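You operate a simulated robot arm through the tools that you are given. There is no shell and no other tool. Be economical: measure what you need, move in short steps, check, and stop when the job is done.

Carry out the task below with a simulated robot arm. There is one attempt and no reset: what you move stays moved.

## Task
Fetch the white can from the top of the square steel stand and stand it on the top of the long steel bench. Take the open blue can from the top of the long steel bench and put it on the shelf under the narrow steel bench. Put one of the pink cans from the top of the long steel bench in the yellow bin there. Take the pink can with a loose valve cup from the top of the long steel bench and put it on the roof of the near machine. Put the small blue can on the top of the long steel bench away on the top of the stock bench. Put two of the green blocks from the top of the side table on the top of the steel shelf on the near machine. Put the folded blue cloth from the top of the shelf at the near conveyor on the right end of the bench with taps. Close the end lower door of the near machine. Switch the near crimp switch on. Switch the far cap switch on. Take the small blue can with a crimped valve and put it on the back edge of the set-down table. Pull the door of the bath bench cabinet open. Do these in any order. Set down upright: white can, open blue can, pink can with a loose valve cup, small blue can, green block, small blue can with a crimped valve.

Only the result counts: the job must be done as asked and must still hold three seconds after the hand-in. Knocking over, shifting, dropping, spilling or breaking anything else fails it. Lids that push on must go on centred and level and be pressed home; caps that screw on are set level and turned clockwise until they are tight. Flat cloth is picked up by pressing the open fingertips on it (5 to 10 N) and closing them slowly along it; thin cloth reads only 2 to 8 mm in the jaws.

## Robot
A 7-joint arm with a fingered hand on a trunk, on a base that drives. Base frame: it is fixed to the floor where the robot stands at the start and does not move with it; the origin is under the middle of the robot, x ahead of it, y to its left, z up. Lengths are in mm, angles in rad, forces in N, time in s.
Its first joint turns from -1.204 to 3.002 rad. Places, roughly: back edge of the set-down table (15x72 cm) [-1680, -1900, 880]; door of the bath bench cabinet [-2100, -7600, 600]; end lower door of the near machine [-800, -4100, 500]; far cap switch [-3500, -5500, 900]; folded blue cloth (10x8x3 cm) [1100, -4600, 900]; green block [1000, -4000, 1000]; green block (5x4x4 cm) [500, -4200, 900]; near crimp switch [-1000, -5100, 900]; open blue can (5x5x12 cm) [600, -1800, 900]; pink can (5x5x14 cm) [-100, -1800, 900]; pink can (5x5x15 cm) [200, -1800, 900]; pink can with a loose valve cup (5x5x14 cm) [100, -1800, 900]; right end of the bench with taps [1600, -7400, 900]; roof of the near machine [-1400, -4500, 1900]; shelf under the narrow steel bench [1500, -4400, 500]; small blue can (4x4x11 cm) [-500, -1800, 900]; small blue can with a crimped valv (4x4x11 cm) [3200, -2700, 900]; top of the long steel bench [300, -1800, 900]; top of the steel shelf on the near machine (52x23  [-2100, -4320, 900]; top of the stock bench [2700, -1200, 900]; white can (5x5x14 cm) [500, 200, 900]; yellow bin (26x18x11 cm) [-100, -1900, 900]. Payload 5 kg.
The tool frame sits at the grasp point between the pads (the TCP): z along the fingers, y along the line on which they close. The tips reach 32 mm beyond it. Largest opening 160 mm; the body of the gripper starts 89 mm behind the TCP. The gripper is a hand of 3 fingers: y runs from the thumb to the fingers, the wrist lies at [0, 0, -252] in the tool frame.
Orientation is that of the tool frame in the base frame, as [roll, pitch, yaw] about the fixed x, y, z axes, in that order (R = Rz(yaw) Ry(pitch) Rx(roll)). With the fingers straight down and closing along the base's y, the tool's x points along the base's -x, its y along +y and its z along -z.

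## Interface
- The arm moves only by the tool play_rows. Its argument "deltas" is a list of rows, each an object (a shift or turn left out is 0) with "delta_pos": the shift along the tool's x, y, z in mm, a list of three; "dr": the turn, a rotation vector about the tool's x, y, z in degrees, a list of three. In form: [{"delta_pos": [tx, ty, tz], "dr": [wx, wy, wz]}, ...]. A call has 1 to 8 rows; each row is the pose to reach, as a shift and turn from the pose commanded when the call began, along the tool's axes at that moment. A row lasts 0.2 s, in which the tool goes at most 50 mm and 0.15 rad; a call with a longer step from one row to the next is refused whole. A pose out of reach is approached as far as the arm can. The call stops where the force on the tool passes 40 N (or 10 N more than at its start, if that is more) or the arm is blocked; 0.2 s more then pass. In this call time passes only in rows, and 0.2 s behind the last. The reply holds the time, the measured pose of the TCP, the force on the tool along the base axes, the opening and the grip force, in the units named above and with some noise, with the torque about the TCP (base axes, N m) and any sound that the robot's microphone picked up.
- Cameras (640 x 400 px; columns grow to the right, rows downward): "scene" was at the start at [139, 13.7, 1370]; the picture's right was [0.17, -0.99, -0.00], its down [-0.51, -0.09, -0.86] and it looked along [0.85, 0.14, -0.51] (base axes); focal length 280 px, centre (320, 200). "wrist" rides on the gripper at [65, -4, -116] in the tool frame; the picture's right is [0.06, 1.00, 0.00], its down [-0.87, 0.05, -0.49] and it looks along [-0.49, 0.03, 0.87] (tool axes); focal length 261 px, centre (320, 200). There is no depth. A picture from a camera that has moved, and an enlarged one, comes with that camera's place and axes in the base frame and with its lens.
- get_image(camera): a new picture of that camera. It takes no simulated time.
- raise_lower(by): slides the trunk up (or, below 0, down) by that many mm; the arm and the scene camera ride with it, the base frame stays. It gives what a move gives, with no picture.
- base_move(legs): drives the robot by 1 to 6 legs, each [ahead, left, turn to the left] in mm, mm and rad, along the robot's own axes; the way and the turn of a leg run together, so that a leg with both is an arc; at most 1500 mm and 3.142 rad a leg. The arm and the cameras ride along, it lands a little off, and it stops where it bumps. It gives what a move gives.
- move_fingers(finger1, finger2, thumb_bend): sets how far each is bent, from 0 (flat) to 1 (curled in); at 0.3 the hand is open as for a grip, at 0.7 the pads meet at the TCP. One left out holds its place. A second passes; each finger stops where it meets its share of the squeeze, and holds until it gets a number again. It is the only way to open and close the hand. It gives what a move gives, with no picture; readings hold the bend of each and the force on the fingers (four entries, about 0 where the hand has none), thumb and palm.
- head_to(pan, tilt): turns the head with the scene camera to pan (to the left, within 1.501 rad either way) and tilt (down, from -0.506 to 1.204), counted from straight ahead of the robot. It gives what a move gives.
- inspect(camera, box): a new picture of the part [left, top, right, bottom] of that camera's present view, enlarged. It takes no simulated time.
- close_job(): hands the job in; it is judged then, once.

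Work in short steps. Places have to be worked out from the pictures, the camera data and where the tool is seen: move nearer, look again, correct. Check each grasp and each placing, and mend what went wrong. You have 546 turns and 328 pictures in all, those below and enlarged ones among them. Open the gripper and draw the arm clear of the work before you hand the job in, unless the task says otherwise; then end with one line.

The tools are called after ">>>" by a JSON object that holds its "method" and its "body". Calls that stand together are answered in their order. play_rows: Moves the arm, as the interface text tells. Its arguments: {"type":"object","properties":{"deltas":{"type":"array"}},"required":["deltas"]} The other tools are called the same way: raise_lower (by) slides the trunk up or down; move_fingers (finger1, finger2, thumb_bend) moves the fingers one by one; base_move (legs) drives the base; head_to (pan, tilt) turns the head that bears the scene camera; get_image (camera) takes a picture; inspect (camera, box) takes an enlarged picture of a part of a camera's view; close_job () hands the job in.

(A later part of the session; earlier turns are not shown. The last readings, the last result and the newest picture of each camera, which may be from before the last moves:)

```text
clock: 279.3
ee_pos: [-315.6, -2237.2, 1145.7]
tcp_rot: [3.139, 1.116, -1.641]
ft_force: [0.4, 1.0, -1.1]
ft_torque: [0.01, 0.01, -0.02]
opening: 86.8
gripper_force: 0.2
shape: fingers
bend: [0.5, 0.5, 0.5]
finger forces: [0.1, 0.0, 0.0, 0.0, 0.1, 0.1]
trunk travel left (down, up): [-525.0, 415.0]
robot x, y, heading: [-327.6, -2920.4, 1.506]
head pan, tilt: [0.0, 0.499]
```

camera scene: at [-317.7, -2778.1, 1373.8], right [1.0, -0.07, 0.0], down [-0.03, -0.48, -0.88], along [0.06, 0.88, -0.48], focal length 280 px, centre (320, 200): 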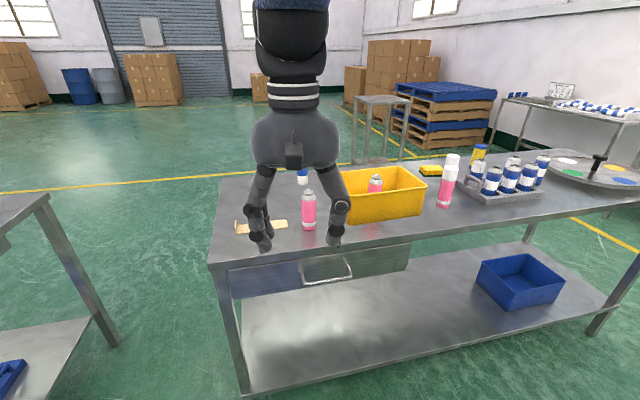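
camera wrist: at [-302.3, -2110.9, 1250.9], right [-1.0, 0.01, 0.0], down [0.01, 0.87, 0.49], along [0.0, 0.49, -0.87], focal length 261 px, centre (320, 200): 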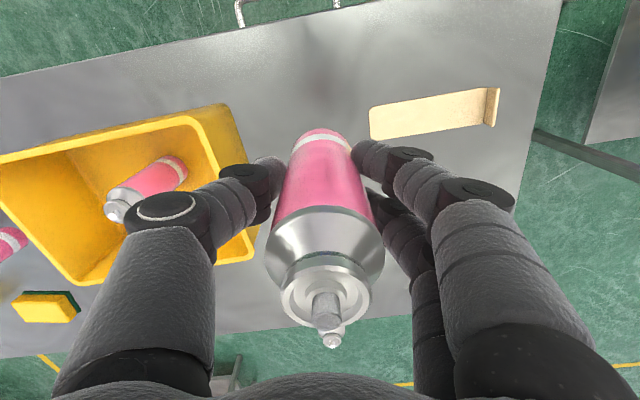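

>>> {"method": "play_rows", "body": {"deltas": [{"delta_pos": [0, 0, 0], "dr": [0, -8, 0]}, {"delta_pos": [0, 0, 0], "dr": [0, -16, 0]}, {"delta_pos": [0, 0, 0], "dr": [0, -24, 0]}, {"delta_pos": [0, 0, 0], "dr": [0, -26, 0]}]}}

>>> {"method": "get_image", "body": {"camera": "scene"}}

>>> {"method": "get_image", "body": {"camera": "wrist"}}

```text
clock: 280.5
ee_pos: [-276.8, -2226.6, 1172.3]
tcp_rot: [1.89, 1.451, -2.944]
ft_force: [-0.2, -0.1, -0.2]
ft_torque: [0.03, 0.0, -0.03]
opening: 87.2
gripper_force: 0.0
shape: fingers
bend: [0.5, 0.5, 0.5]
finger forces: [0.0, 0.2, 0.0, 0.0, 0.0, 0.1]
trunk travel left (down, up): [-525.0, 415.0]
robot x, y, heading: [-323.7, -2915.9, 1.507]
head pan, tilt: [0.0, 0.499]
stopped in row 4: the arm was blocked; the commanded pose is now the measured one
```

```text
250 pictures are left
camera scene: at [-318.7, -2777.7, 1373.7], right [1.0, -0.07, 0.0], down [-0.03, -0.48, -0.88], along [0.06, 0.88, -0.48], focal length 280 px, centre (320, 200)
```

scene: 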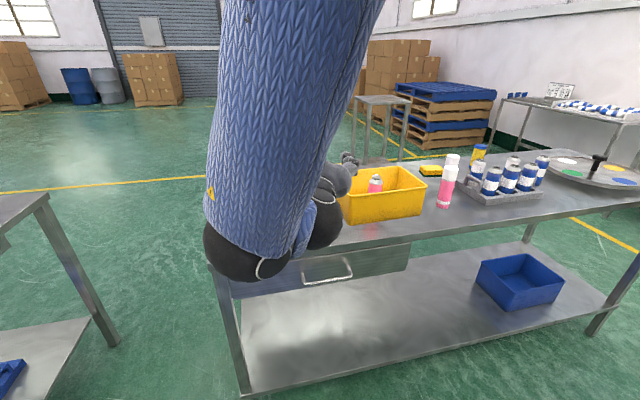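

```text
249 pictures are left
camera wrist: at [-294.8, -2344.1, 1113.1], right [-0.99, 0.12, 0.05], down [-0.01, -0.46, 0.89], along [0.13, 0.88, 0.46], focal length 261 px, centre (320, 200)
```

wrist: 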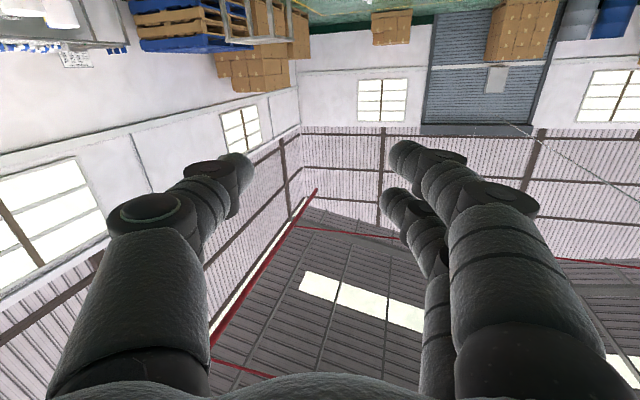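

The arm is nearly level but hit a limit with the elbow folded low. A lower trunk with the arm higher will suit better: I raise the hand 200 mm, then lower the trunk.

>>> {"method": "play_rows", "body": {"deltas": [{"delta_pos": [-40, 0, 0]}, {"delta_pos": [-80, 0, 0]}, {"delta_pos": [-120, 0, 0]}, {"delta_pos": [-160, 0, 0]}, {"delta_pos": [-200, 0, 0]}]}}

>>> {"method": "get_image", "body": {"camera": "scene"}}

```text
clock: 281.7
ee_pos: [-253.7, -2223.8, 1370.3]
tcp_rot: [1.907, 1.456, -2.925]
ft_force: [0.7, 0.2, -1.1]
ft_torque: [-0.02, 0.01, 0.02]
opening: 86.9
gripper_force: 0.0
shape: fingers
bend: [0.5, 0.5, 0.5]
finger forces: [0.0, 0.0, 0.0, 0.1, 0.0, 0.0]
trunk travel left (down, up): [-525.0, 415.0]
robot x, y, heading: [-327.7, -2914.2, 1.505]
head pan, tilt: [0.0, 0.499]
```

```text
248 pictures are left
camera scene: at [-315.8, -2777.9, 1373.6], right [1.0, -0.07, 0.0], down [-0.03, -0.48, -0.88], along [0.06, 0.88, -0.48], focal length 280 px, centre (320, 200)
```

scene: 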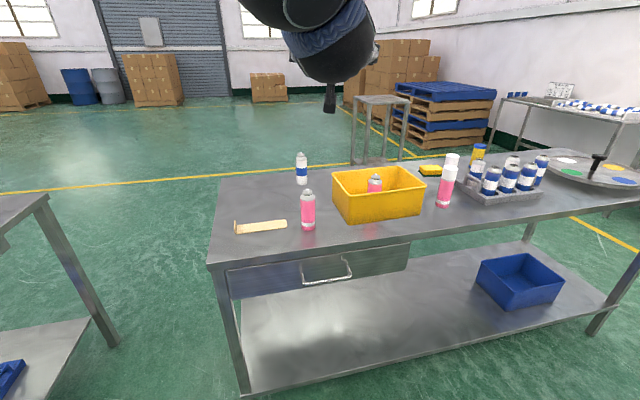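

Good. I level the hand exactly (small roll and pitch correction), then lower the trunk by 400.

>>> {"method": "play_rows", "body": {"deltas": [{"delta_pos": [0, 0, 0], "dr": [0, -2.2, -6.2]}]}}

>>> {"method": "raise_lower", "body": {"by": -390}}

>>> {"method": "get_image", "body": {"camera": "scene"}}

>>> {"method": "get_image", "body": {"camera": "wrist"}}

```text
clock: 282.1
ee_pos: [-255.6, -2223.0, 1370.0]
tcp_rot: [-0.69, 1.568, 0.764]
ft_force: [-0.2, 0.2, 1.0]
ft_torque: [0.01, 0.01, 0.0]
opening: 87.1
gripper_force: 0.1
shape: fingers
bend: [0.5, 0.5, 0.5]
finger forces: [0.0, 0.1, 0.1, 0.0, 0.0, 0.0]
trunk travel left (down, up): [-525.0, 415.0]
robot x, y, heading: [-322.2, -2919.3, 1.501]
head pan, tilt: [0.0, 0.499]
```

```text
clock: 285.8
ee_pos: [-254.7, -2223.7, 979.4]
tcp_rot: [1.077, 1.57, 2.526]
ft_force: [-0.4, 0.0, 0.4]
ft_torque: [0.02, -0.02, 0.01]
opening: 87.1
gripper_force: 0.0
shape: fingers
bend: [0.5, 0.5, 0.5]
finger forces: [0.1, 0.0, 0.1, 0.0, 0.0, 0.1]
trunk travel left (down, up): [-135.0, 805.0]
robot x, y, heading: [-327.1, -2919.2, 1.507]
head pan, tilt: [0.0, 0.499]
```

```text
247 pictures are left
camera scene: at [-317.3, -2777.3, 983.7], right [1.0, -0.07, 0.0], down [-0.03, -0.48, -0.88], along [0.06, 0.88, -0.48], focal length 280 px, centre (320, 200)
```

scene: 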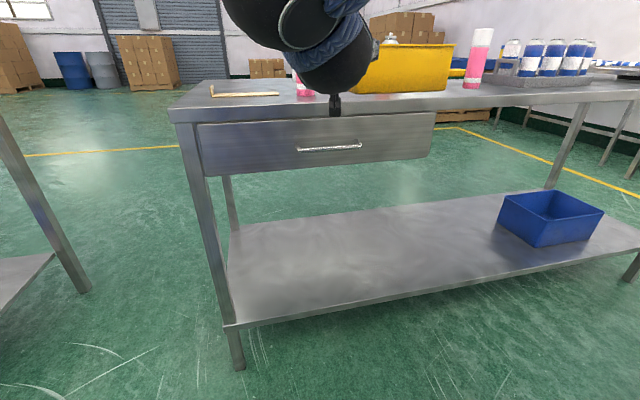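

```text
246 pictures are left
camera wrist: at [-265.6, -2339.4, 915.2], right [-0.99, 0.12, -0.06], down [-0.11, -0.48, 0.87], along [0.07, 0.87, 0.49], focal length 261 px, centre (320, 200)
```

wrist: 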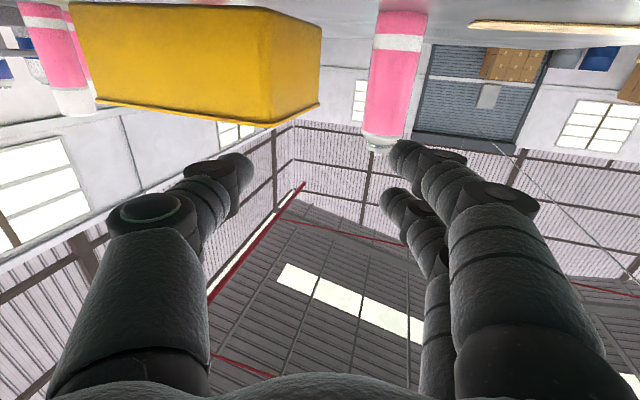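

In the wrist view (upside down) the can is to the right, bench close beneath. To keep the wrist camera above the bench edge I tilt the hand 12° down, align with the can's line and lower to 932, still short of the can.

>>> {"method": "move_fingers", "body": {"finger1": 0.43, "finger2": 0.43, "thumb_bend": 0.43}}

>>> {"method": "play_rows", "body": {"deltas": [{"delta_pos": [0, 33, 0], "dr": [0, 6, 0]}, {"delta_pos": [0, 66, 10], "dr": [0, 12, 0]}, {"delta_pos": [24, 66, 21], "dr": [0, 12, 0]}, {"delta_pos": [47, 66, 21], "dr": [0, 12, 0]}]}}

>>> {"method": "get_image", "body": {"camera": "wrist"}}

>>> {"method": "get_image", "body": {"camera": "scene"}}

```text
clock: 286.8
ee_pos: [-254.4, -2222.5, 979.6]
tcp_rot: [1.274, 1.571, 2.724]
ft_force: [1.0, 0.1, -0.2]
ft_torque: [-0.01, 0.02, -0.01]
opening: 115.2
gripper_force: 0.0
shape: fingers
bend: [0.43, 0.43, 0.43]
finger forces: [0.0, 0.0, 0.0, 0.0, 0.0, 0.0]
trunk travel left (down, up): [-135.0, 805.0]
robot x, y, heading: [-326.6, -2917.5, 1.5]
head pan, tilt: [0.0, 0.499]
```

```text
clock: 287.8
ee_pos: [-317.7, -2194.8, 932.2]
tcp_rot: [3.14, 1.36, -1.693]
ft_force: [0.0, 0.4, -0.3]
ft_torque: [0.0, 0.01, -0.01]
opening: 115.8
gripper_force: 0.1
shape: fingers
bend: [0.43, 0.43, 0.43]
finger forces: [0.0, 0.0, 0.0, 0.1, 0.0, 0.0]
trunk travel left (down, up): [-135.0, 805.0]
robot x, y, heading: [-329.9, -2917.3, 1.506]
head pan, tilt: [0.0, 0.499]
```

```text
245 pictures are left
camera wrist: at [-329.2, -2321.6, 893.5], right [-0.99, 0.11, -0.06], down [-0.09, -0.29, 0.95], along [0.08, 0.95, 0.3], focal length 261 px, centre (320, 200)
```

wrist: 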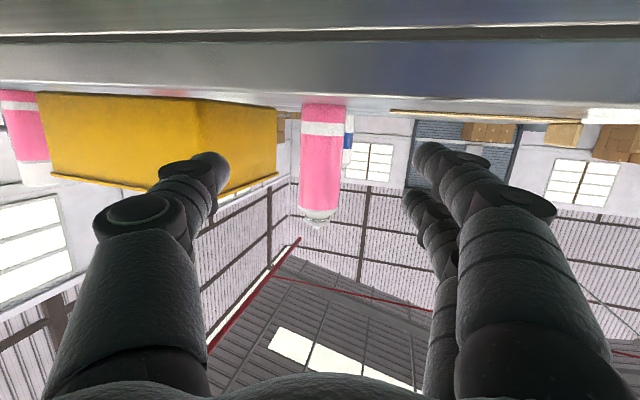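

```text
244 pictures are left
camera scene: at [-317.2, -2777.3, 983.7], right [1.0, -0.07, 0.0], down [-0.03, -0.48, -0.88], along [0.06, 0.88, -0.48], focal length 280 px, centre (320, 200)
```

scene: 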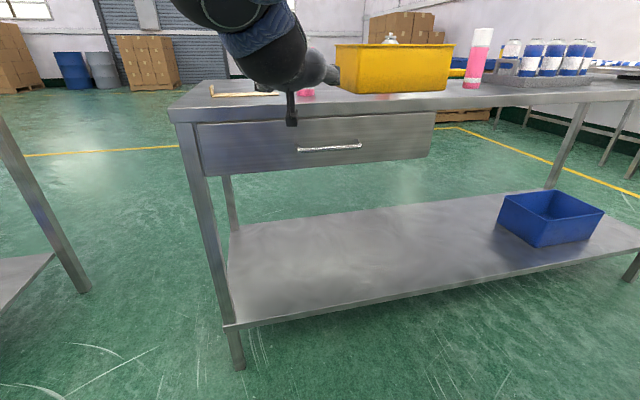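

The can lies on the hand's line (about [-303, -2047]). I advance 147 mm level, slowly, watching the force.

>>> {"method": "play_rows", "body": {"deltas": [{"delta_pos": [-8, 0, 36]}, {"delta_pos": [-15, 0, 72]}, {"delta_pos": [-23, 0, 108]}, {"delta_pos": [-31, 0, 144]}]}}

>>> {"method": "get_image", "body": {"camera": "wrist"}}

```text
clock: 288.8
ee_pos: [-300.2, -2047.7, 929.3]
tcp_rot: [-3.138, 1.361, -1.687]
ft_force: [-0.1, -0.6, 0.0]
ft_torque: [0.0, -0.02, 0.04]
opening: 115.7
gripper_force: 0.1
shape: fingers
bend: [0.43, 0.43, 0.43]
finger forces: [0.1, 0.0, 0.0, 0.0, 0.0, 0.1]
trunk travel left (down, up): [-135.0, 805.0]
robot x, y, heading: [-330.5, -2915.5, 1.499]
head pan, tilt: [0.0, 0.499]
```

```text
243 pictures are left
camera wrist: at [-311.5, -2173.7, 891.5], right [-0.99, 0.11, -0.06], down [-0.09, -0.29, 0.95], along [0.08, 0.95, 0.3], focal length 261 px, centre (320, 200)
```

wrist: 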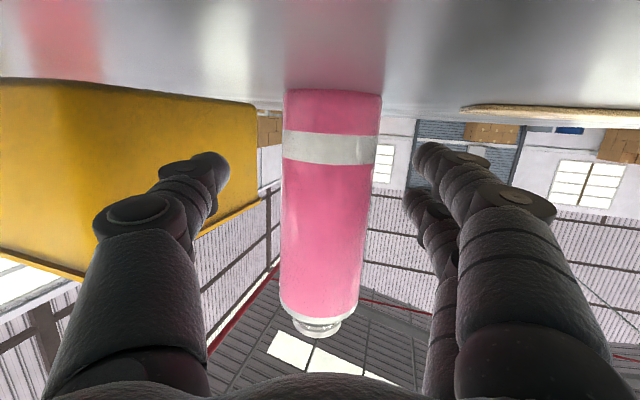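

Well placed around the can. I close gently.

>>> {"method": "move_fingers", "body": {"finger1": 0.66, "finger2": 0.66, "thumb_bend": 0.66}}

>>> {"method": "get_image", "body": {"camera": "wrist"}}

```text
clock: 289.8
ee_pos: [-299.8, -2047.2, 929.9]
tcp_rot: [3.141, 1.361, -1.692]
ft_force: [-0.7, -0.2, 0.2]
ft_torque: [0.01, 0.01, 0.03]
opening: 31.3
gripper_force: 2.2
shape: fingers
bend: [0.64, 0.66, 0.65]
finger forces: [2.0, 0.2, 0.0, 0.1, 2.3, 0.1]
trunk travel left (down, up): [-135.0, 805.0]
robot x, y, heading: [-327.8, -2916.4, 1.504]
head pan, tilt: [0.0, 0.499]
```

```text
242 pictures are left
camera wrist: at [-311.7, -2173.9, 891.6], right [-0.99, 0.11, -0.06], down [-0.09, -0.29, 0.95], along [0.08, 0.95, 0.3], focal length 261 px, centre (320, 200)
```

wrist: 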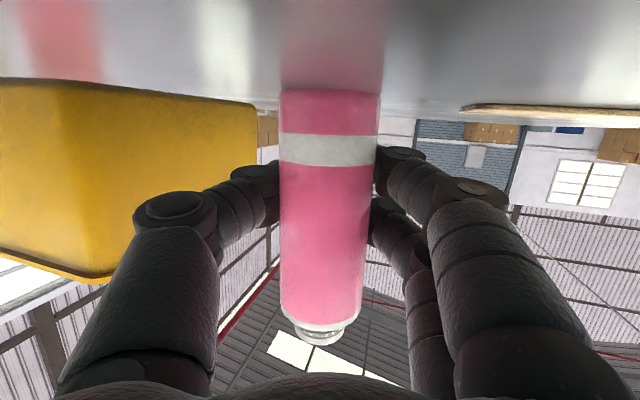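

The can's axis seems some 12–15 mm beyond the grasp point, so I open a little, advance 13 mm and close again.

>>> {"method": "move_fingers", "body": {"finger1": 0.5, "finger2": 0.5, "thumb_bend": 0.5}}

>>> {"method": "play_rows", "body": {"deltas": [{"delta_pos": [-3, -2, 14]}]}}

>>> {"method": "move_fingers", "body": {"finger1": 0.64, "finger2": 0.64, "thumb_bend": 0.64}}

>>> {"method": "get_image", "body": {"camera": "wrist"}}

```text
clock: 290.8
ee_pos: [-299.7, -2045.5, 930.6]
tcp_rot: [-3.14, 1.363, -1.691]
ft_force: [0.2, -1.5, 0.2]
ft_torque: [0.02, 0.02, 0.04]
opening: 86.6
gripper_force: 0.1
shape: fingers
bend: [0.5, 0.5, 0.5]
finger forces: [0.0, 0.0, 0.0, 0.0, 0.0, 0.0]
trunk travel left (down, up): [-135.0, 805.0]
robot x, y, heading: [-327.7, -2917.9, 1.503]
head pan, tilt: [0.0, 0.499]
```

```text
clock: 291.2
ee_pos: [-295.9, -2033.7, 933.1]
tcp_rot: [3.14, 1.362, -1.69]
ft_force: [-0.4, 0.4, 0.8]
ft_torque: [-0.03, 0.03, -0.02]
opening: 86.8
gripper_force: 0.1
shape: fingers
bend: [0.5, 0.5, 0.5]
finger forces: [0.1, 0.0, 0.0, 0.0, 0.0, 0.0]
trunk travel left (down, up): [-135.0, 805.0]
robot x, y, heading: [-325.3, -2919.4, 1.498]
head pan, tilt: [0.0, 0.499]
```

```text
clock: 292.2
ee_pos: [-295.3, -2033.0, 932.2]
tcp_rot: [3.141, 1.361, -1.691]
ft_force: [0.3, 0.1, -0.1]
ft_torque: [0.01, 0.0, -0.01]
opening: 33.3
gripper_force: 0.1
shape: fingers
bend: [0.64, 0.64, 0.64]
finger forces: [0.0, 0.0, 0.1, 0.0, 0.1, 0.0]
trunk travel left (down, up): [-135.0, 805.0]
robot x, y, heading: [-327.6, -2914.4, 1.507]
head pan, tilt: [0.0, 0.499]
```

```text
241 pictures are left
camera wrist: at [-307.9, -2160.1, 893.0], right [-0.99, 0.11, -0.06], down [-0.09, -0.29, 0.95], along [0.08, 0.95, 0.3], focal length 261 px, centre (320, 200)
```

wrist: 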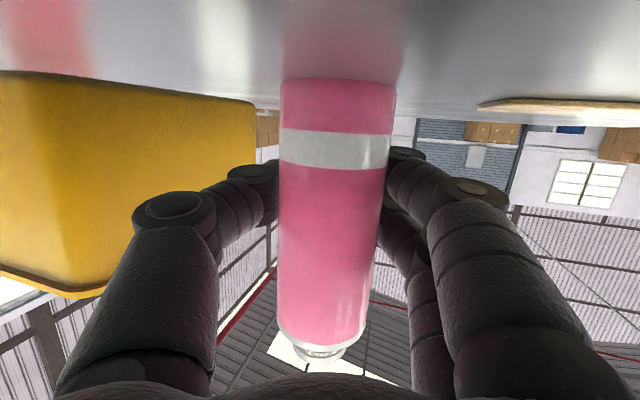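

No contact here at 33 mm, so the can is rather nearer the palm. I open, back up 24 mm and try again.

>>> {"method": "move_fingers", "body": {"finger1": 0.5, "finger2": 0.5, "thumb_bend": 0.5}}

>>> {"method": "play_rows", "body": {"deltas": [{"delta_pos": [5, 2, -24]}]}}

>>> {"method": "move_fingers", "body": {"finger1": 0.64, "finger2": 0.64, "thumb_bend": 0.64}}

>>> {"method": "get_image", "body": {"camera": "wrist"}}

```text
clock: 293.2
ee_pos: [-297.0, -2033.0, 931.9]
tcp_rot: [-3.141, 1.363, -1.692]
ft_force: [0.4, -0.9, 0.5]
ft_torque: [0.0, 0.0, -0.02]
opening: 86.5
gripper_force: 0.0
shape: fingers
bend: [0.5, 0.5, 0.5]
finger forces: [0.1, 0.0, 0.1, 0.0, 0.0, 0.0]
trunk travel left (down, up): [-135.0, 805.0]
robot x, y, heading: [-325.8, -2917.1, 1.503]
head pan, tilt: [0.0, 0.499]
```

```text
clock: 293.6
ee_pos: [-301.8, -2057.0, 931.7]
tcp_rot: [-3.141, 1.36, -1.688]
ft_force: [-0.1, 1.5, -0.4]
ft_torque: [0.04, 0.02, 0.03]
opening: 86.8
gripper_force: 0.1
shape: fingers
bend: [0.5, 0.5, 0.5]
finger forces: [0.1, 0.0, 0.0, 0.0, 0.1, 0.0]
trunk travel left (down, up): [-135.0, 805.0]
robot x, y, heading: [-324.9, -2915.7, 1.504]
head pan, tilt: [0.0, 0.499]
```

```text
clock: 294.6
ee_pos: [-302.1, -2057.1, 932.7]
tcp_rot: [3.141, 1.361, -1.69]
ft_force: [-0.5, 0.1, -0.3]
ft_torque: [0.02, 0.02, -0.03]
opening: 40.2
gripper_force: 3.1
shape: fingers
bend: [0.62, 0.63, 0.63]
finger forces: [2.4, 0.7, 0.0, 0.1, 3.1, 0.0]
trunk travel left (down, up): [-135.0, 805.0]
robot x, y, heading: [-324.6, -2914.8, 1.503]
head pan, tilt: [0.0, 0.499]
```

```text
240 pictures are left
camera wrist: at [-313.2, -2184.7, 894.2], right [-0.99, 0.11, -0.06], down [-0.09, -0.29, 0.95], along [0.08, 0.95, 0.3], focal length 261 px, centre (320, 200)
```

wrist: 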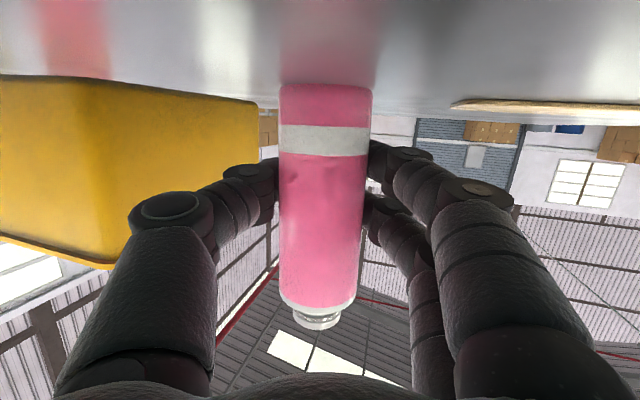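

Contact at 40 mm now; the trend says about 8 mm further back is the middle.

>>> {"method": "move_fingers", "body": {"finger1": 0.52, "finger2": 0.52, "thumb_bend": 0.52}}

>>> {"method": "play_rows", "body": {"deltas": [{"delta_pos": [2, 0, -9]}]}}

>>> {"method": "move_fingers", "body": {"finger1": 0.66, "finger2": 0.66, "thumb_bend": 0.66}}

>>> {"method": "get_image", "body": {"camera": "wrist"}}

```text
clock: 295.6
ee_pos: [-301.9, -2057.2, 932.9]
tcp_rot: [3.139, 1.362, -1.69]
ft_force: [0.6, -0.6, -0.1]
ft_torque: [-0.03, 0.01, 0.01]
opening: 78.3
gripper_force: 0.1
shape: fingers
bend: [0.52, 0.52, 0.52]
finger forces: [0.1, 0.0, 0.0, 0.0, 0.0, 0.0]
trunk travel left (down, up): [-135.0, 805.0]
robot x, y, heading: [-329.2, -2915.0, 1.5]
head pan, tilt: [0.0, 0.499]
```

```text
clock: 296.0
ee_pos: [-301.8, -2066.9, 933.6]
tcp_rot: [3.14, 1.36, -1.692]
ft_force: [0.2, 0.2, -0.4]
ft_torque: [0.0, -0.02, 0.0]
opening: 78.3
gripper_force: 0.1
shape: fingers
bend: [0.52, 0.52, 0.52]
finger forces: [0.0, 0.0, 0.1, 0.0, 0.0, 0.1]
trunk travel left (down, up): [-135.0, 805.0]
robot x, y, heading: [-329.2, -2914.7, 1.502]
head pan, tilt: [0.0, 0.499]
```

```text
clock: 297.0
ee_pos: [-301.9, -2068.1, 933.2]
tcp_rot: [3.142, 1.361, -1.691]
ft_force: [0.0, -0.3, 0.5]
ft_torque: [-0.02, -0.01, 0.03]
opening: 45.8
gripper_force: 9.7
shape: fingers
bend: [0.61, 0.62, 0.63]
finger forces: [5.6, 4.4, 0.0, 0.0, 9.6, 0.0]
trunk travel left (down, up): [-135.0, 805.0]
robot x, y, heading: [-328.8, -2913.7, 1.5]
head pan, tilt: [0.0, 0.499]
```

```text
239 pictures are left
camera wrist: at [-313.9, -2194.5, 894.3], right [-0.99, 0.11, -0.06], down [-0.09, -0.29, 0.95], along [0.08, 0.95, 0.3], focal length 261 px, centre (320, 200)
```

wrist: 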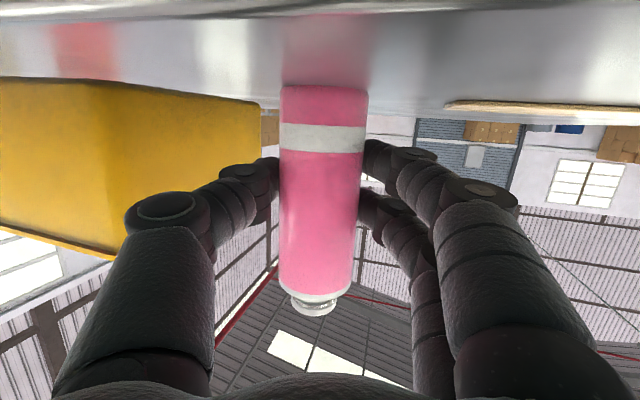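

Firm grip, 9.7 N. I lift using the trunk (+150), then check.

>>> {"method": "raise_lower", "body": {"by": 150}}

>>> {"method": "get_image", "body": {"camera": "wrist"}}

```text
clock: 298.8
ee_pos: [-302.0, -2066.6, 1083.1]
tcp_rot: [3.141, 1.362, -1.69]
ft_force: [-0.3, -0.2, 0.1]
ft_torque: [-0.05, 0.03, -0.02]
opening: 45.8
gripper_force: 9.8
shape: fingers
bend: [0.61, 0.62, 0.63]
finger forces: [5.7, 4.3, 0.1, 0.0, 9.5, 0.0]
trunk travel left (down, up): [-285.0, 655.0]
robot x, y, heading: [-327.2, -2917.0, 1.498]
head pan, tilt: [0.0, 0.499]
```

```text
238 pictures are left
camera wrist: at [-313.8, -2194.3, 1044.0], right [-0.99, 0.11, -0.06], down [-0.09, -0.29, 0.95], along [0.08, 0.95, 0.3], focal length 261 px, centre (320, 200)
```

wrist: 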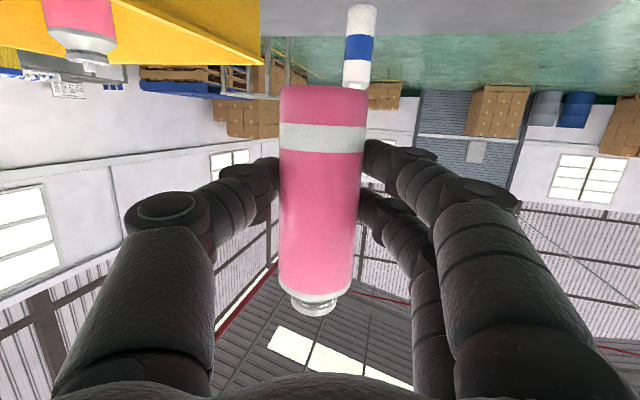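

Held upright. I raise the trunk 400 more so the turn is clear of everything, then turn to face -y and drive to x≈-1265.

>>> {"method": "raise_lower", "body": {"by": 400}}

>>> {"method": "base_move", "body": {"legs": [[-150, 0, 0], [0, 0, -3.07], [0, -900, 0]]}}

>>> {"method": "head_to", "body": {"pan": 0.0, "tilt": 0.2}}

>>> {"method": "get_image", "body": {"camera": "scene"}}

```text
clock: 302.6
ee_pos: [-302.2, -2067.1, 1484.2]
tcp_rot: [3.14, 1.36, -1.692]
ft_force: [0.2, 0.8, -1.3]
ft_torque: [-0.05, 0.02, -0.02]
opening: 46.1
gripper_force: 9.5
shape: fingers
bend: [0.61, 0.62, 0.63]
finger forces: [5.6, 4.3, 0.1, 0.0, 9.6, 0.0]
trunk travel left (down, up): [-685.0, 255.0]
robot x, y, heading: [-328.8, -2916.4, 1.5]
head pan, tilt: [0.0, 0.499]
```

```text
clock: 314.2
ee_pos: [-936.9, -3941.2, 1483.7]
tcp_rot: [3.129, 1.361, 1.565]
ft_force: [8.8, -0.8, -1.2]
ft_torque: [0.01, 0.01, -0.19]
opening: 45.7
gripper_force: 14.5
shape: fingers
bend: [0.6, 0.61, 0.63]
finger forces: [6.2, 4.6, 0.1, 0.1, 18.0, 0.0]
trunk travel left (down, up): [-685.0, 255.0]
robot x, y, heading: [-1018.5, -3097.2, -1.518]
head pan, tilt: [0.0, 0.499]
stopped in leg 3: the force on the tool passed its limit at 55 N (the readings are from after the stop); the commanded pose is now the measured one
```

```text
clock: 315.0
ee_pos: [-936.0, -3940.7, 1484.1]
tcp_rot: [3.13, 1.362, 1.566]
ft_force: [15.7, 2.4, -1.2]
ft_torque: [-0.08, 0.04, -0.71]
opening: 45.3
gripper_force: 20.3
shape: fingers
bend: [0.6, 0.62, 0.63]
finger forces: [7.2, 5.5, 0.0, 0.1, 28.3, 0.0]
trunk travel left (down, up): [-685.0, 255.0]
robot x, y, heading: [-1018.3, -3092.6, -1.524]
head pan, tilt: [0.0, 0.201]
```

```text
237 pictures are left
camera scene: at [-1008.4, -3240.9, 1561.3], right [-1.0, -0.05, 0.0], down [-0.01, 0.2, -0.98], along [0.05, -0.98, -0.2], focal length 280 px, centre (320, 200)
```

scene: 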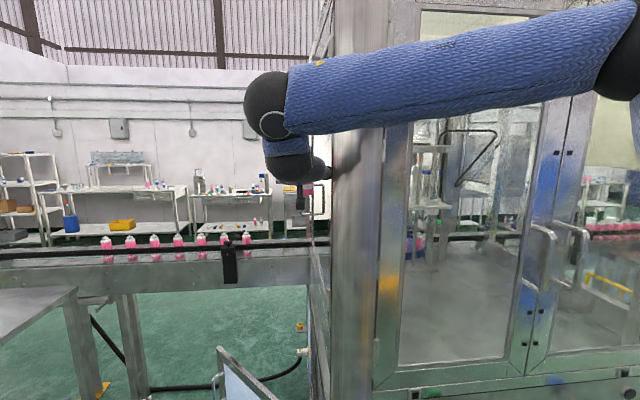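

I mis-reckoned: the hand, reaching ahead, touched the machine's corner post from the side. I back away from it at once, to the left and then back.

>>> {"method": "base_move", "body": {"legs": [[0, 120, 0], [-400, 0, 0]]}}

>>> {"method": "get_image", "body": {"camera": "wrist"}}

>>> {"method": "get_image", "body": {"camera": "scene"}}

```text
clock: 318.3
ee_pos: [-837.7, -3535.5, 1484.4]
tcp_rot: [3.122, 1.361, 1.563]
ft_force: [0.1, -0.1, -0.2]
ft_torque: [0.04, 0.03, 0.01]
opening: 45.8
gripper_force: 9.1
shape: fingers
bend: [0.61, 0.62, 0.63]
finger forces: [5.7, 4.1, 0.0, 0.0, 9.3, 0.1]
trunk travel left (down, up): [-685.0, 255.0]
robot x, y, heading: [-915.6, -2691.4, -1.517]
head pan, tilt: [0.0, 0.201]
```

```text
236 pictures are left
camera wrist: at [-842.6, -3410.0, 1445.1], right [1.0, 0.02, -0.06], down [0.05, 0.3, 0.95], along [0.04, -0.95, 0.3], focal length 261 px, centre (320, 200)
```

wrist: 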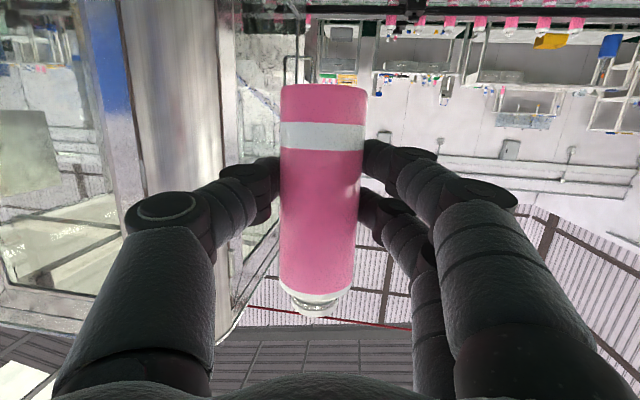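

```text
235 pictures are left
camera scene: at [-912.6, -2835.6, 1561.4], right [-1.0, -0.05, 0.0], down [-0.01, 0.2, -0.98], along [0.05, -0.98, -0.2], focal length 280 px, centre (320, 200)
```

scene: 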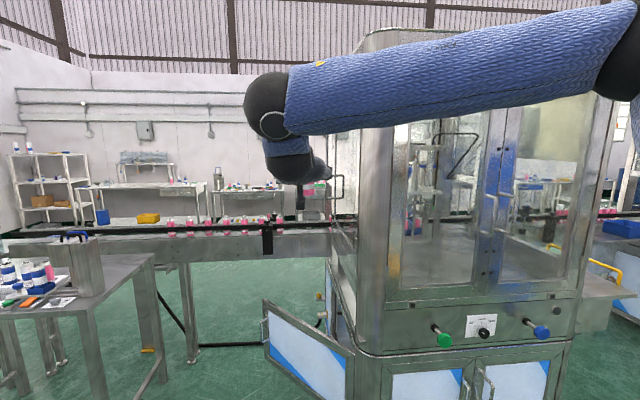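

The can and cup look unharmed. Roof front-left corner is at about [-1010, -3930, 1925]. I raise the trunk to the top and then lift the arm and draw it in a little.

>>> {"method": "raise_lower", "body": {"by": 250}}

>>> {"method": "play_rows", "body": {"deltas": [{"delta_pos": [-32, 0, -21]}, {"delta_pos": [-64, 0, -42]}, {"delta_pos": [-96, 0, -63]}, {"delta_pos": [-128, 0, -84]}, {"delta_pos": [-160, 0, -105]}, {"delta_pos": [-192, 0, -126]}, {"delta_pos": [-224, 0, -147]}, {"delta_pos": [-253, 0, -167]}]}}

>>> {"method": "get_image", "body": {"camera": "scene"}}

```text
clock: 320.9
ee_pos: [-837.0, -3537.1, 1733.9]
tcp_rot: [3.122, 1.361, 1.563]
ft_force: [0.9, -0.1, -0.4]
ft_torque: [0.0, -0.01, 0.02]
opening: 46.2
gripper_force: 9.8
shape: fingers
bend: [0.61, 0.62, 0.63]
finger forces: [5.7, 4.1, 0.0, 0.1, 9.3, 0.1]
trunk travel left (down, up): [-935.0, 5.0]
robot x, y, heading: [-919.5, -2687.6, -1.516]
head pan, tilt: [0.0, 0.201]
```

```text
clock: 322.7
ee_pos: [-838.0, -3424.0, 2014.6]
tcp_rot: [3.123, 1.363, 1.563]
ft_force: [0.3, 0.2, -0.5]
ft_torque: [0.03, 0.03, -0.02]
opening: 45.9
gripper_force: 9.6
shape: fingers
bend: [0.61, 0.62, 0.63]
finger forces: [5.5, 4.1, 0.0, 0.0, 9.1, 0.1]
trunk travel left (down, up): [-935.0, 5.0]
robot x, y, heading: [-917.4, -2688.7, -1.521]
head pan, tilt: [0.0, 0.201]
```

```text
234 pictures are left
camera scene: at [-912.1, -2834.7, 1811.4], right [-1.0, -0.05, 0.0], down [-0.01, 0.2, -0.98], along [0.05, -0.98, -0.2], focal length 280 px, centre (320, 200)
```

scene: 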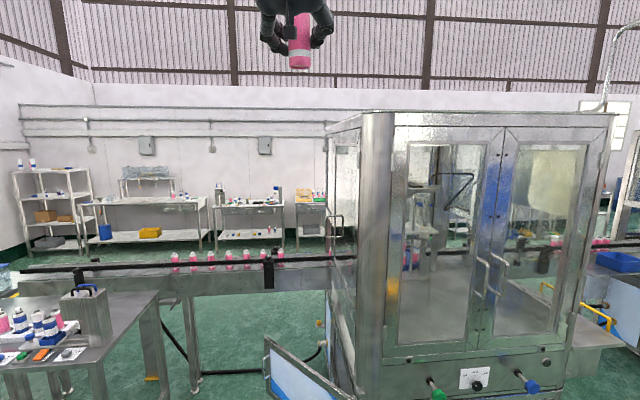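

Roof front-left corner triangulates to [-1009, -3925, 1923]; the can's bottom is at about 1943. I drive 420 right, then 420 ahead, stopping short of the roof edge.

>>> {"method": "base_move", "body": {"legs": [[0, -420, 0], [420, 0, 0]]}}

>>> {"method": "get_image", "body": {"camera": "scene"}}

>>> {"method": "get_image", "body": {"camera": "wrist"}}

```text
clock: 327.4
ee_pos: [-1225.4, -3861.9, 2014.4]
tcp_rot: [3.123, 1.362, 1.567]
ft_force: [0.0, 0.7, -1.0]
ft_torque: [0.02, -0.02, 0.01]
opening: 45.6
gripper_force: 9.7
shape: fingers
bend: [0.61, 0.62, 0.63]
finger forces: [5.5, 4.1, 0.0, 0.0, 9.2, 0.0]
trunk travel left (down, up): [-935.0, 5.0]
robot x, y, heading: [-1312.0, -3128.2, -1.513]
head pan, tilt: [0.0, 0.201]
```

```text
233 pictures are left
camera scene: at [-1301.7, -3272.4, 1811.5], right [-1.0, -0.06, 0.0], down [-0.01, 0.2, -0.98], along [0.06, -0.98, -0.2], focal length 280 px, centre (320, 200)
```

scene: 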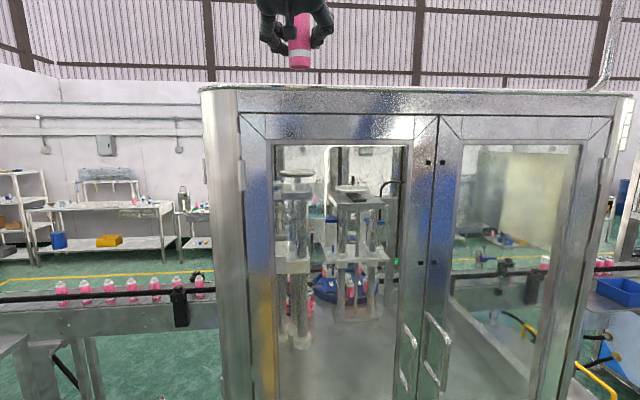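

```text
232 pictures are left
camera wrist: at [-1231.6, -3736.7, 1976.0], right [1.0, 0.03, -0.06], down [0.05, 0.3, 0.95], along [0.04, -0.95, 0.3], focal length 261 px, centre (320, 200)
```

wrist: 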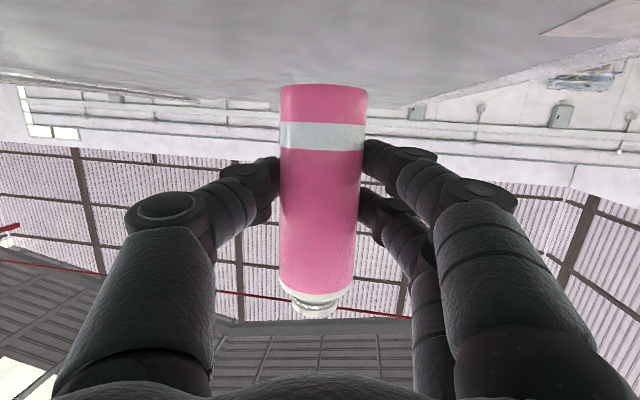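

Now ahead a further 138 mm so the can is about 65 mm inside the roof's front edge.

>>> {"method": "base_move", "body": {"legs": [[138, 0, 0]]}}

>>> {"method": "get_image", "body": {"camera": "wrist"}}

>>> {"method": "inspect", "body": {"camera": "scene", "box": [200, 0, 420, 140]}}

```text
clock: 328.7
ee_pos: [-1218.3, -4000.0, 2016.3]
tcp_rot: [3.121, 1.364, 1.563]
ft_force: [-0.3, 0.0, -0.3]
ft_torque: [0.0, -0.02, -0.02]
opening: 45.7
gripper_force: 9.5
shape: fingers
bend: [0.61, 0.62, 0.63]
finger forces: [5.6, 4.1, 0.1, 0.1, 9.2, 0.0]
trunk travel left (down, up): [-935.0, 5.0]
robot x, y, heading: [-1300.3, -3266.0, -1.511]
head pan, tilt: [0.0, 0.201]
```

```text
231 pictures are left
camera wrist: at [-1224.7, -3874.0, 1976.3], right [1.0, 0.03, -0.06], down [0.05, 0.3, 0.95], along [0.04, -0.95, 0.3], focal length 261 px, centre (320, 200)
```

wrist: 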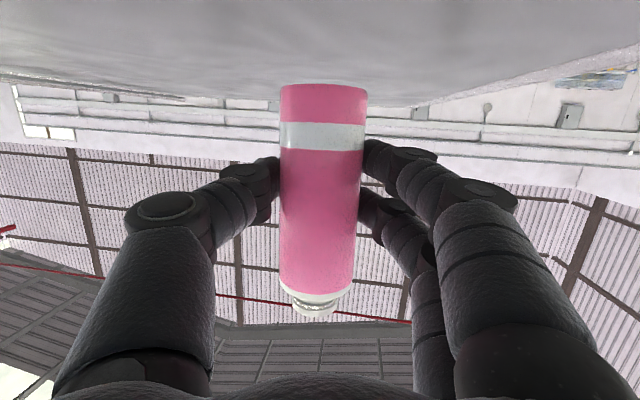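

```text
2.86 times, centred on (310, 70) of scene
camera zoom: at [-1294.1, -3409.8, 1811.5], right [-1.0, -0.06, 0.0], down [-0.01, 0.2, -0.98], along [0.06, -0.98, -0.2], focal length 800 px, centre (349, 571)
```

zoom: 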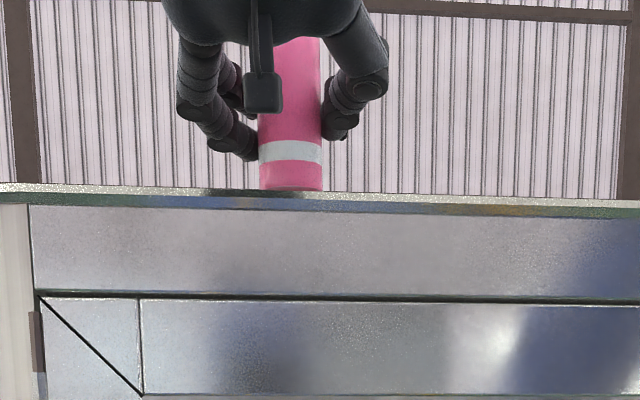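

The can's foot is only slightly above the roof. I lower in 3 mm steps until it touches.

>>> {"method": "play_rows", "body": {"deltas": [{"delta_pos": [2.9, 0, 0.6]}, {"delta_pos": [5.9, 0, 1.2]}, {"delta_pos": [8.8, 0, 1.9]}, {"delta_pos": [11.7, 0, 2.5]}]}}

>>> {"method": "inspect", "body": {"camera": "scene", "box": [200, 0, 420, 140]}}

```text
clock: 329.7
ee_pos: [-1216.9, -4001.1, 2002.6]
tcp_rot: [3.121, 1.363, 1.563]
ft_force: [-0.1, 0.5, -0.1]
ft_torque: [0.02, -0.01, 0.01]
opening: 45.7
gripper_force: 9.5
shape: fingers
bend: [0.61, 0.62, 0.63]
finger forces: [5.5, 4.1, 0.0, 0.0, 9.2, 0.0]
trunk travel left (down, up): [-935.0, 5.0]
robot x, y, heading: [-1304.4, -3266.9, -1.516]
head pan, tilt: [0.0, 0.201]
```

```text
2.86 times, centred on (310, 70) of scene
camera zoom: at [-1294.2, -3410.1, 1811.4], right [-1.0, -0.06, 0.0], down [-0.01, 0.2, -0.98], along [0.06, -0.98, -0.2], focal length 800 px, centre (349, 571)
```

zoom: 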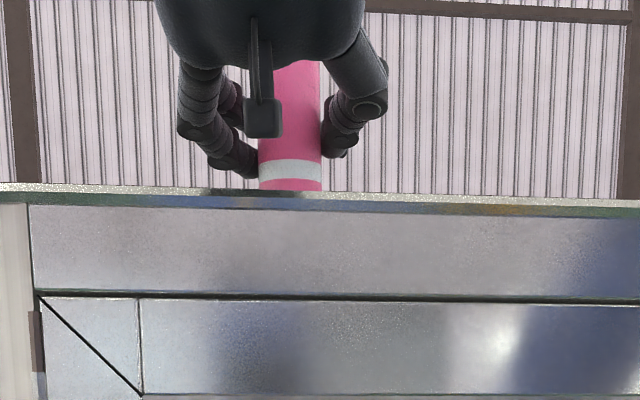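

Not yet; more small steps.

>>> {"method": "play_rows", "body": {"deltas": [{"delta_pos": [2.0, 0, 0.4]}, {"delta_pos": [3.9, 0, 0.8]}, {"delta_pos": [5.9, 0, 1.2]}, {"delta_pos": [7.8, 0, 1.7]}, {"delta_pos": [9.8, 0, 2.1]}]}}

>>> {"method": "inspect", "body": {"camera": "scene", "box": [200, 0, 420, 140]}}

```text
clock: 330.9
ee_pos: [-1217.5, -4000.2, 1992.9]
tcp_rot: [3.121, 1.363, 1.564]
ft_force: [-0.8, 0.7, -0.3]
ft_torque: [0.02, 0.0, 0.02]
opening: 45.9
gripper_force: 9.1
shape: fingers
bend: [0.61, 0.62, 0.63]
finger forces: [5.6, 4.0, 0.1, 0.1, 9.2, 0.0]
trunk travel left (down, up): [-935.0, 5.0]
robot x, y, heading: [-1307.5, -3264.7, -1.513]
head pan, tilt: [0.0, 0.201]
```

```text
2.86 times, centred on (310, 70) of scene
camera zoom: at [-1294.2, -3410.9, 1811.4], right [-1.0, -0.06, 0.0], down [-0.01, 0.2, -0.98], along [0.06, -0.98, -0.2], focal length 800 px, centre (349, 571)
```

zoom: 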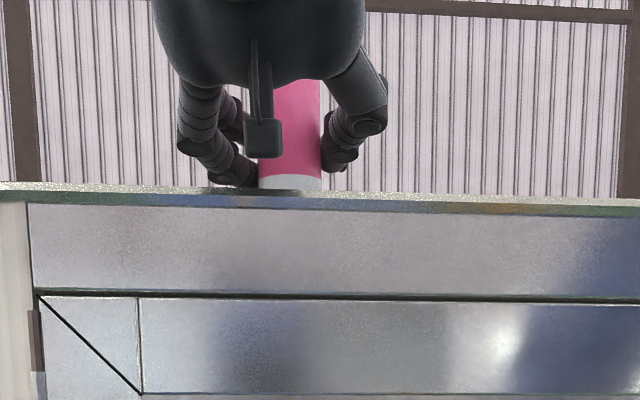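

>>> {"method": "play_rows", "body": {"deltas": [{"delta_pos": [2.0, 0, 0.4]}, {"delta_pos": [3.9, 0, 0.8]}, {"delta_pos": [5.9, 0, 1.2]}, {"delta_pos": [7.8, 0, 1.7]}]}}

>>> {"method": "inspect", "body": {"camera": "wrist", "box": [200, 0, 440, 150]}}

```text
clock: 331.9
ee_pos: [-1218.3, -4002.4, 1984.7]
tcp_rot: [3.12, 1.36, 1.561]
ft_force: [0.3, 0.0, -0.6]
ft_torque: [0.05, 0.0, -0.02]
opening: 46.0
gripper_force: 9.6
shape: fingers
bend: [0.61, 0.62, 0.63]
finger forces: [5.6, 4.2, 0.1, 0.1, 9.2, 0.0]
trunk travel left (down, up): [-935.0, 5.0]
robot x, y, heading: [-1301.8, -3262.7, -1.517]
head pan, tilt: [0.0, 0.201]
```

```text
2.67 times, centred on (320, 75) of wrist
camera zoom: at [-1225.2, -3876.2, 1945.9], right [1.0, 0.03, -0.06], down [0.05, 0.3, 0.95], along [0.04, -0.95, 0.3], focal length 695 px, centre (320, 533)
```

zoom: 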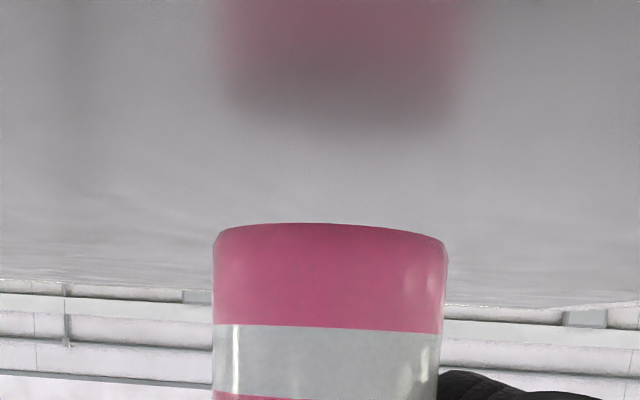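

The reflection in the roof shows about 10 mm left. Continuing.

>>> {"method": "play_rows", "body": {"deltas": [{"delta_pos": [3.9, 0, 0.8]}, {"delta_pos": [6.8, 0, 1.5]}, {"delta_pos": [8.8, 0, 1.9]}, {"delta_pos": [10.8, 0, 2.3]}, {"delta_pos": [12.7, 0, 2.7]}]}}

>>> {"method": "inspect", "body": {"camera": "wrist", "box": [200, 0, 440, 150]}}

```text
clock: 333.1
ee_pos: [-1219.6, -4001.2, 1978.2]
tcp_rot: [3.095, 1.368, 1.537]
ft_force: [-0.1, -5.6, 13.5]
ft_torque: [1.74, 0.06, -0.05]
opening: 46.2
gripper_force: 9.8
shape: fingers
bend: [0.61, 0.62, 0.63]
finger forces: [5.6, 4.1, 0.0, 0.0, 9.3, 0.0]
trunk travel left (down, up): [-935.0, 5.0]
robot x, y, heading: [-1299.5, -3267.9, -1.517]
head pan, tilt: [0.0, 0.201]
stopped in row 5: the force on the tool passed its limit at 45 N (the readings are from after the stop); the commanded pose is now the measured one
```

```text
2.67 times, centred on (320, 75) of wrist
camera zoom: at [-1224.7, -3875.6, 1937.5], right [1.0, 0.02, -0.05], down [0.04, 0.31, 0.95], along [0.04, -0.95, 0.31], focal length 695 px, centre (320, 533)
```

zoom: 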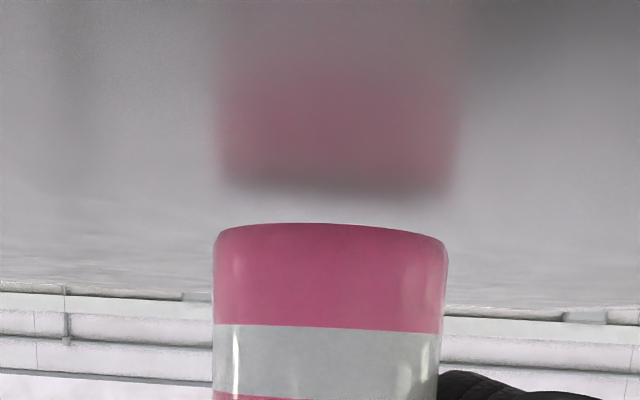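

The stop came from the wrist camera touching the roof's front edge, not the can (finger forces unchanged; the can still about 4 mm up). I lift a little, draw back 45 mm so the camera is clear in front of the edge, and lower again.

>>> {"method": "play_rows", "body": {"deltas": [{"delta_pos": [-11.7, 0, -2.5]}, {"delta_pos": [-2.3, 0, -46.5]}]}}

>>> {"method": "inspect", "body": {"camera": "scene", "box": [200, 0, 420, 140]}}

>>> {"method": "inspect", "body": {"camera": "wrist", "box": [200, 0, 440, 150]}}

```text
clock: 333.6
ee_pos: [-1220.0, -3947.1, 1991.7]
tcp_rot: [3.103, 1.37, 1.543]
ft_force: [-0.5, 0.7, 0.3]
ft_torque: [0.05, 0.02, -0.04]
opening: 45.7
gripper_force: 9.9
shape: fingers
bend: [0.61, 0.62, 0.63]
finger forces: [5.5, 4.1, 0.0, 0.1, 9.3, 0.1]
trunk travel left (down, up): [-935.0, 5.0]
robot x, y, heading: [-1300.7, -3265.8, -1.517]
head pan, tilt: [0.0, 0.201]
```

```text
2.86 times, centred on (310, 70) of scene
camera zoom: at [-1294.1, -3404.4, 1811.9], right [-1.0, -0.06, 0.0], down [-0.01, 0.2, -0.98], along [0.06, -0.98, -0.2], focal length 800 px, centre (349, 571)
```

zoom: 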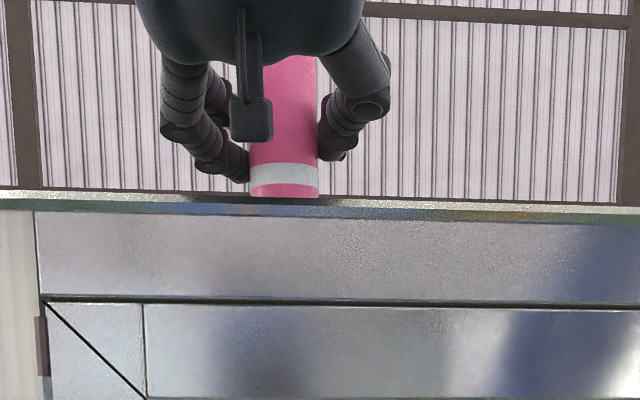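

```text
2.67 times, centred on (320, 75) of wrist
camera zoom: at [-1225.8, -3822.9, 1950.9], right [1.0, 0.02, -0.05], down [0.04, 0.31, 0.95], along [0.04, -0.95, 0.31], focal length 695 px, centre (320, 533)
```

zoom: 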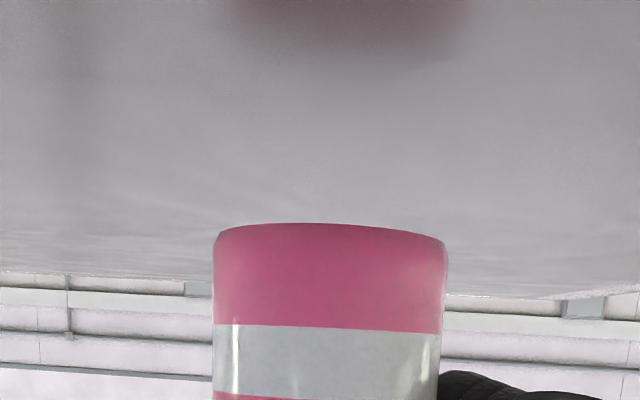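

Now the camera hangs in front of the edge and the can is about 75 mm inside it. I lower: about 17 mm to go.

>>> {"method": "play_rows", "body": {"deltas": [{"delta_pos": [4.9, 0, 1.0]}, {"delta_pos": [9.8, 0, 2.0]}, {"delta_pos": [12.7, 0, 2.6]}, {"delta_pos": [14.7, 0, 3.0]}]}}

>>> {"method": "inspect", "body": {"camera": "wrist", "box": [200, 0, 440, 150]}}

```text
clock: 334.6
ee_pos: [-1219.5, -3956.4, 1972.6]
tcp_rot: [3.101, 1.366, 1.54]
ft_force: [-0.4, 0.5, -0.1]
ft_torque: [-0.05, -0.03, 0.02]
opening: 45.9
gripper_force: 9.3
shape: fingers
bend: [0.61, 0.62, 0.63]
finger forces: [6.0, 3.9, 0.0, 0.1, 9.6, 0.0]
trunk travel left (down, up): [-935.0, 5.0]
robot x, y, heading: [-1301.2, -3261.8, -1.517]
head pan, tilt: [0.0, 0.201]
```

```text
2.67 times, centred on (320, 75) of wrist
camera zoom: at [-1225.9, -3830.5, 1933.3], right [1.0, 0.02, -0.05], down [0.04, 0.31, 0.95], along [0.04, -0.95, 0.3], focal length 695 px, centre (320, 533)
```

zoom: 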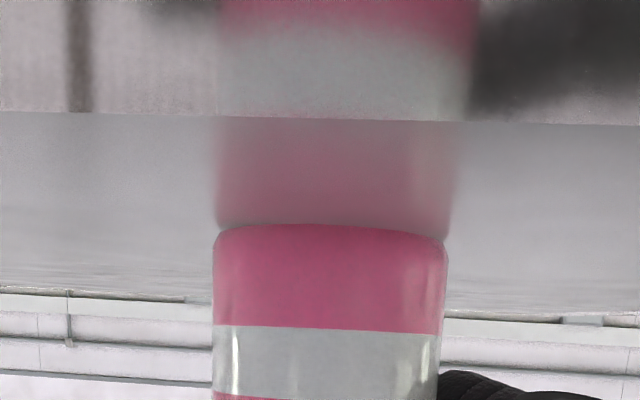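

The can meets its reflection: contact or within a millimetre. One more small press to confirm.

>>> {"method": "play_rows", "body": {"deltas": [{"delta_pos": [1.2, 0, 0.2]}, {"delta_pos": [2.4, 0, 0.5]}]}}

```text
clock: 335.2
ee_pos: [-1218.8, -3954.1, 1971.5]
tcp_rot: [3.098, 1.368, 1.54]
ft_force: [0.4, -2.3, 6.9]
ft_torque: [-0.15, -0.07, 0.01]
opening: 45.8
gripper_force: 11.0
shape: fingers
bend: [0.61, 0.62, 0.63]
finger forces: [6.4, 4.9, 0.0, 0.1, 10.0, 0.1]
trunk travel left (down, up): [-935.0, 5.0]
robot x, y, heading: [-1301.2, -3263.4, -1.512]
head pan, tilt: [0.0, 0.201]
```

Contact confirmed (7 N). I open in two stages, then drive straight back.

>>> {"method": "move_fingers", "body": {"finger1": 0.58, "finger2": 0.58, "thumb_bend": 0.58}}

>>> {"method": "move_fingers", "body": {"finger1": 0.45, "finger2": 0.45, "thumb_bend": 0.45}}

>>> {"method": "get_image", "body": {"camera": "wrist"}}

```text
clock: 336.2
ee_pos: [-1220.1, -3955.5, 1969.1]
tcp_rot: [3.102, 1.368, 1.543]
ft_force: [0.6, 0.0, -0.2]
ft_torque: [0.01, 0.02, 0.01]
opening: 58.4
gripper_force: 0.0
shape: fingers
bend: [0.57, 0.57, 0.57]
finger forces: [0.0, 0.1, 0.1, 0.0, 0.0, 0.1]
trunk travel left (down, up): [-935.0, 5.0]
robot x, y, heading: [-1301.6, -3267.5, -1.518]
head pan, tilt: [0.0, 0.201]
```

```text
clock: 337.2
ee_pos: [-1219.3, -3954.9, 1970.8]
tcp_rot: [3.103, 1.367, 1.542]
ft_force: [-1.1, -0.8, -0.2]
ft_torque: [0.03, -0.02, 0.01]
opening: 107.0
gripper_force: 0.1
shape: fingers
bend: [0.45, 0.45, 0.45]
finger forces: [0.0, 0.1, 0.1, 0.0, 0.0, 0.0]
trunk travel left (down, up): [-935.0, 5.0]
robot x, y, heading: [-1303.6, -3269.2, -1.517]
head pan, tilt: [0.0, 0.201]
```

```text
222 pictures are left
camera wrist: at [-1225.4, -3830.1, 1930.6], right [1.0, 0.02, -0.05], down [0.04, 0.31, 0.95], along [0.04, -0.95, 0.3], focal length 261 px, centre (320, 200)
```

wrist: 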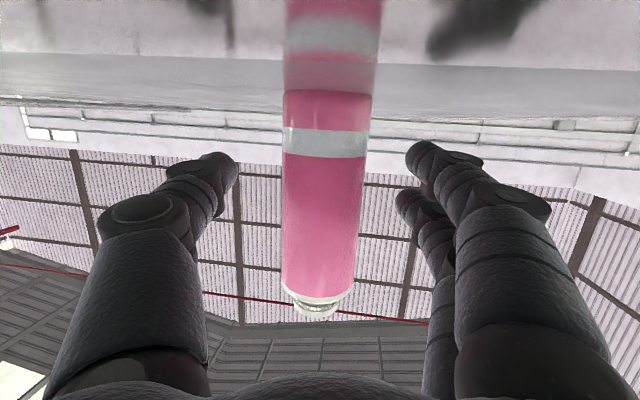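

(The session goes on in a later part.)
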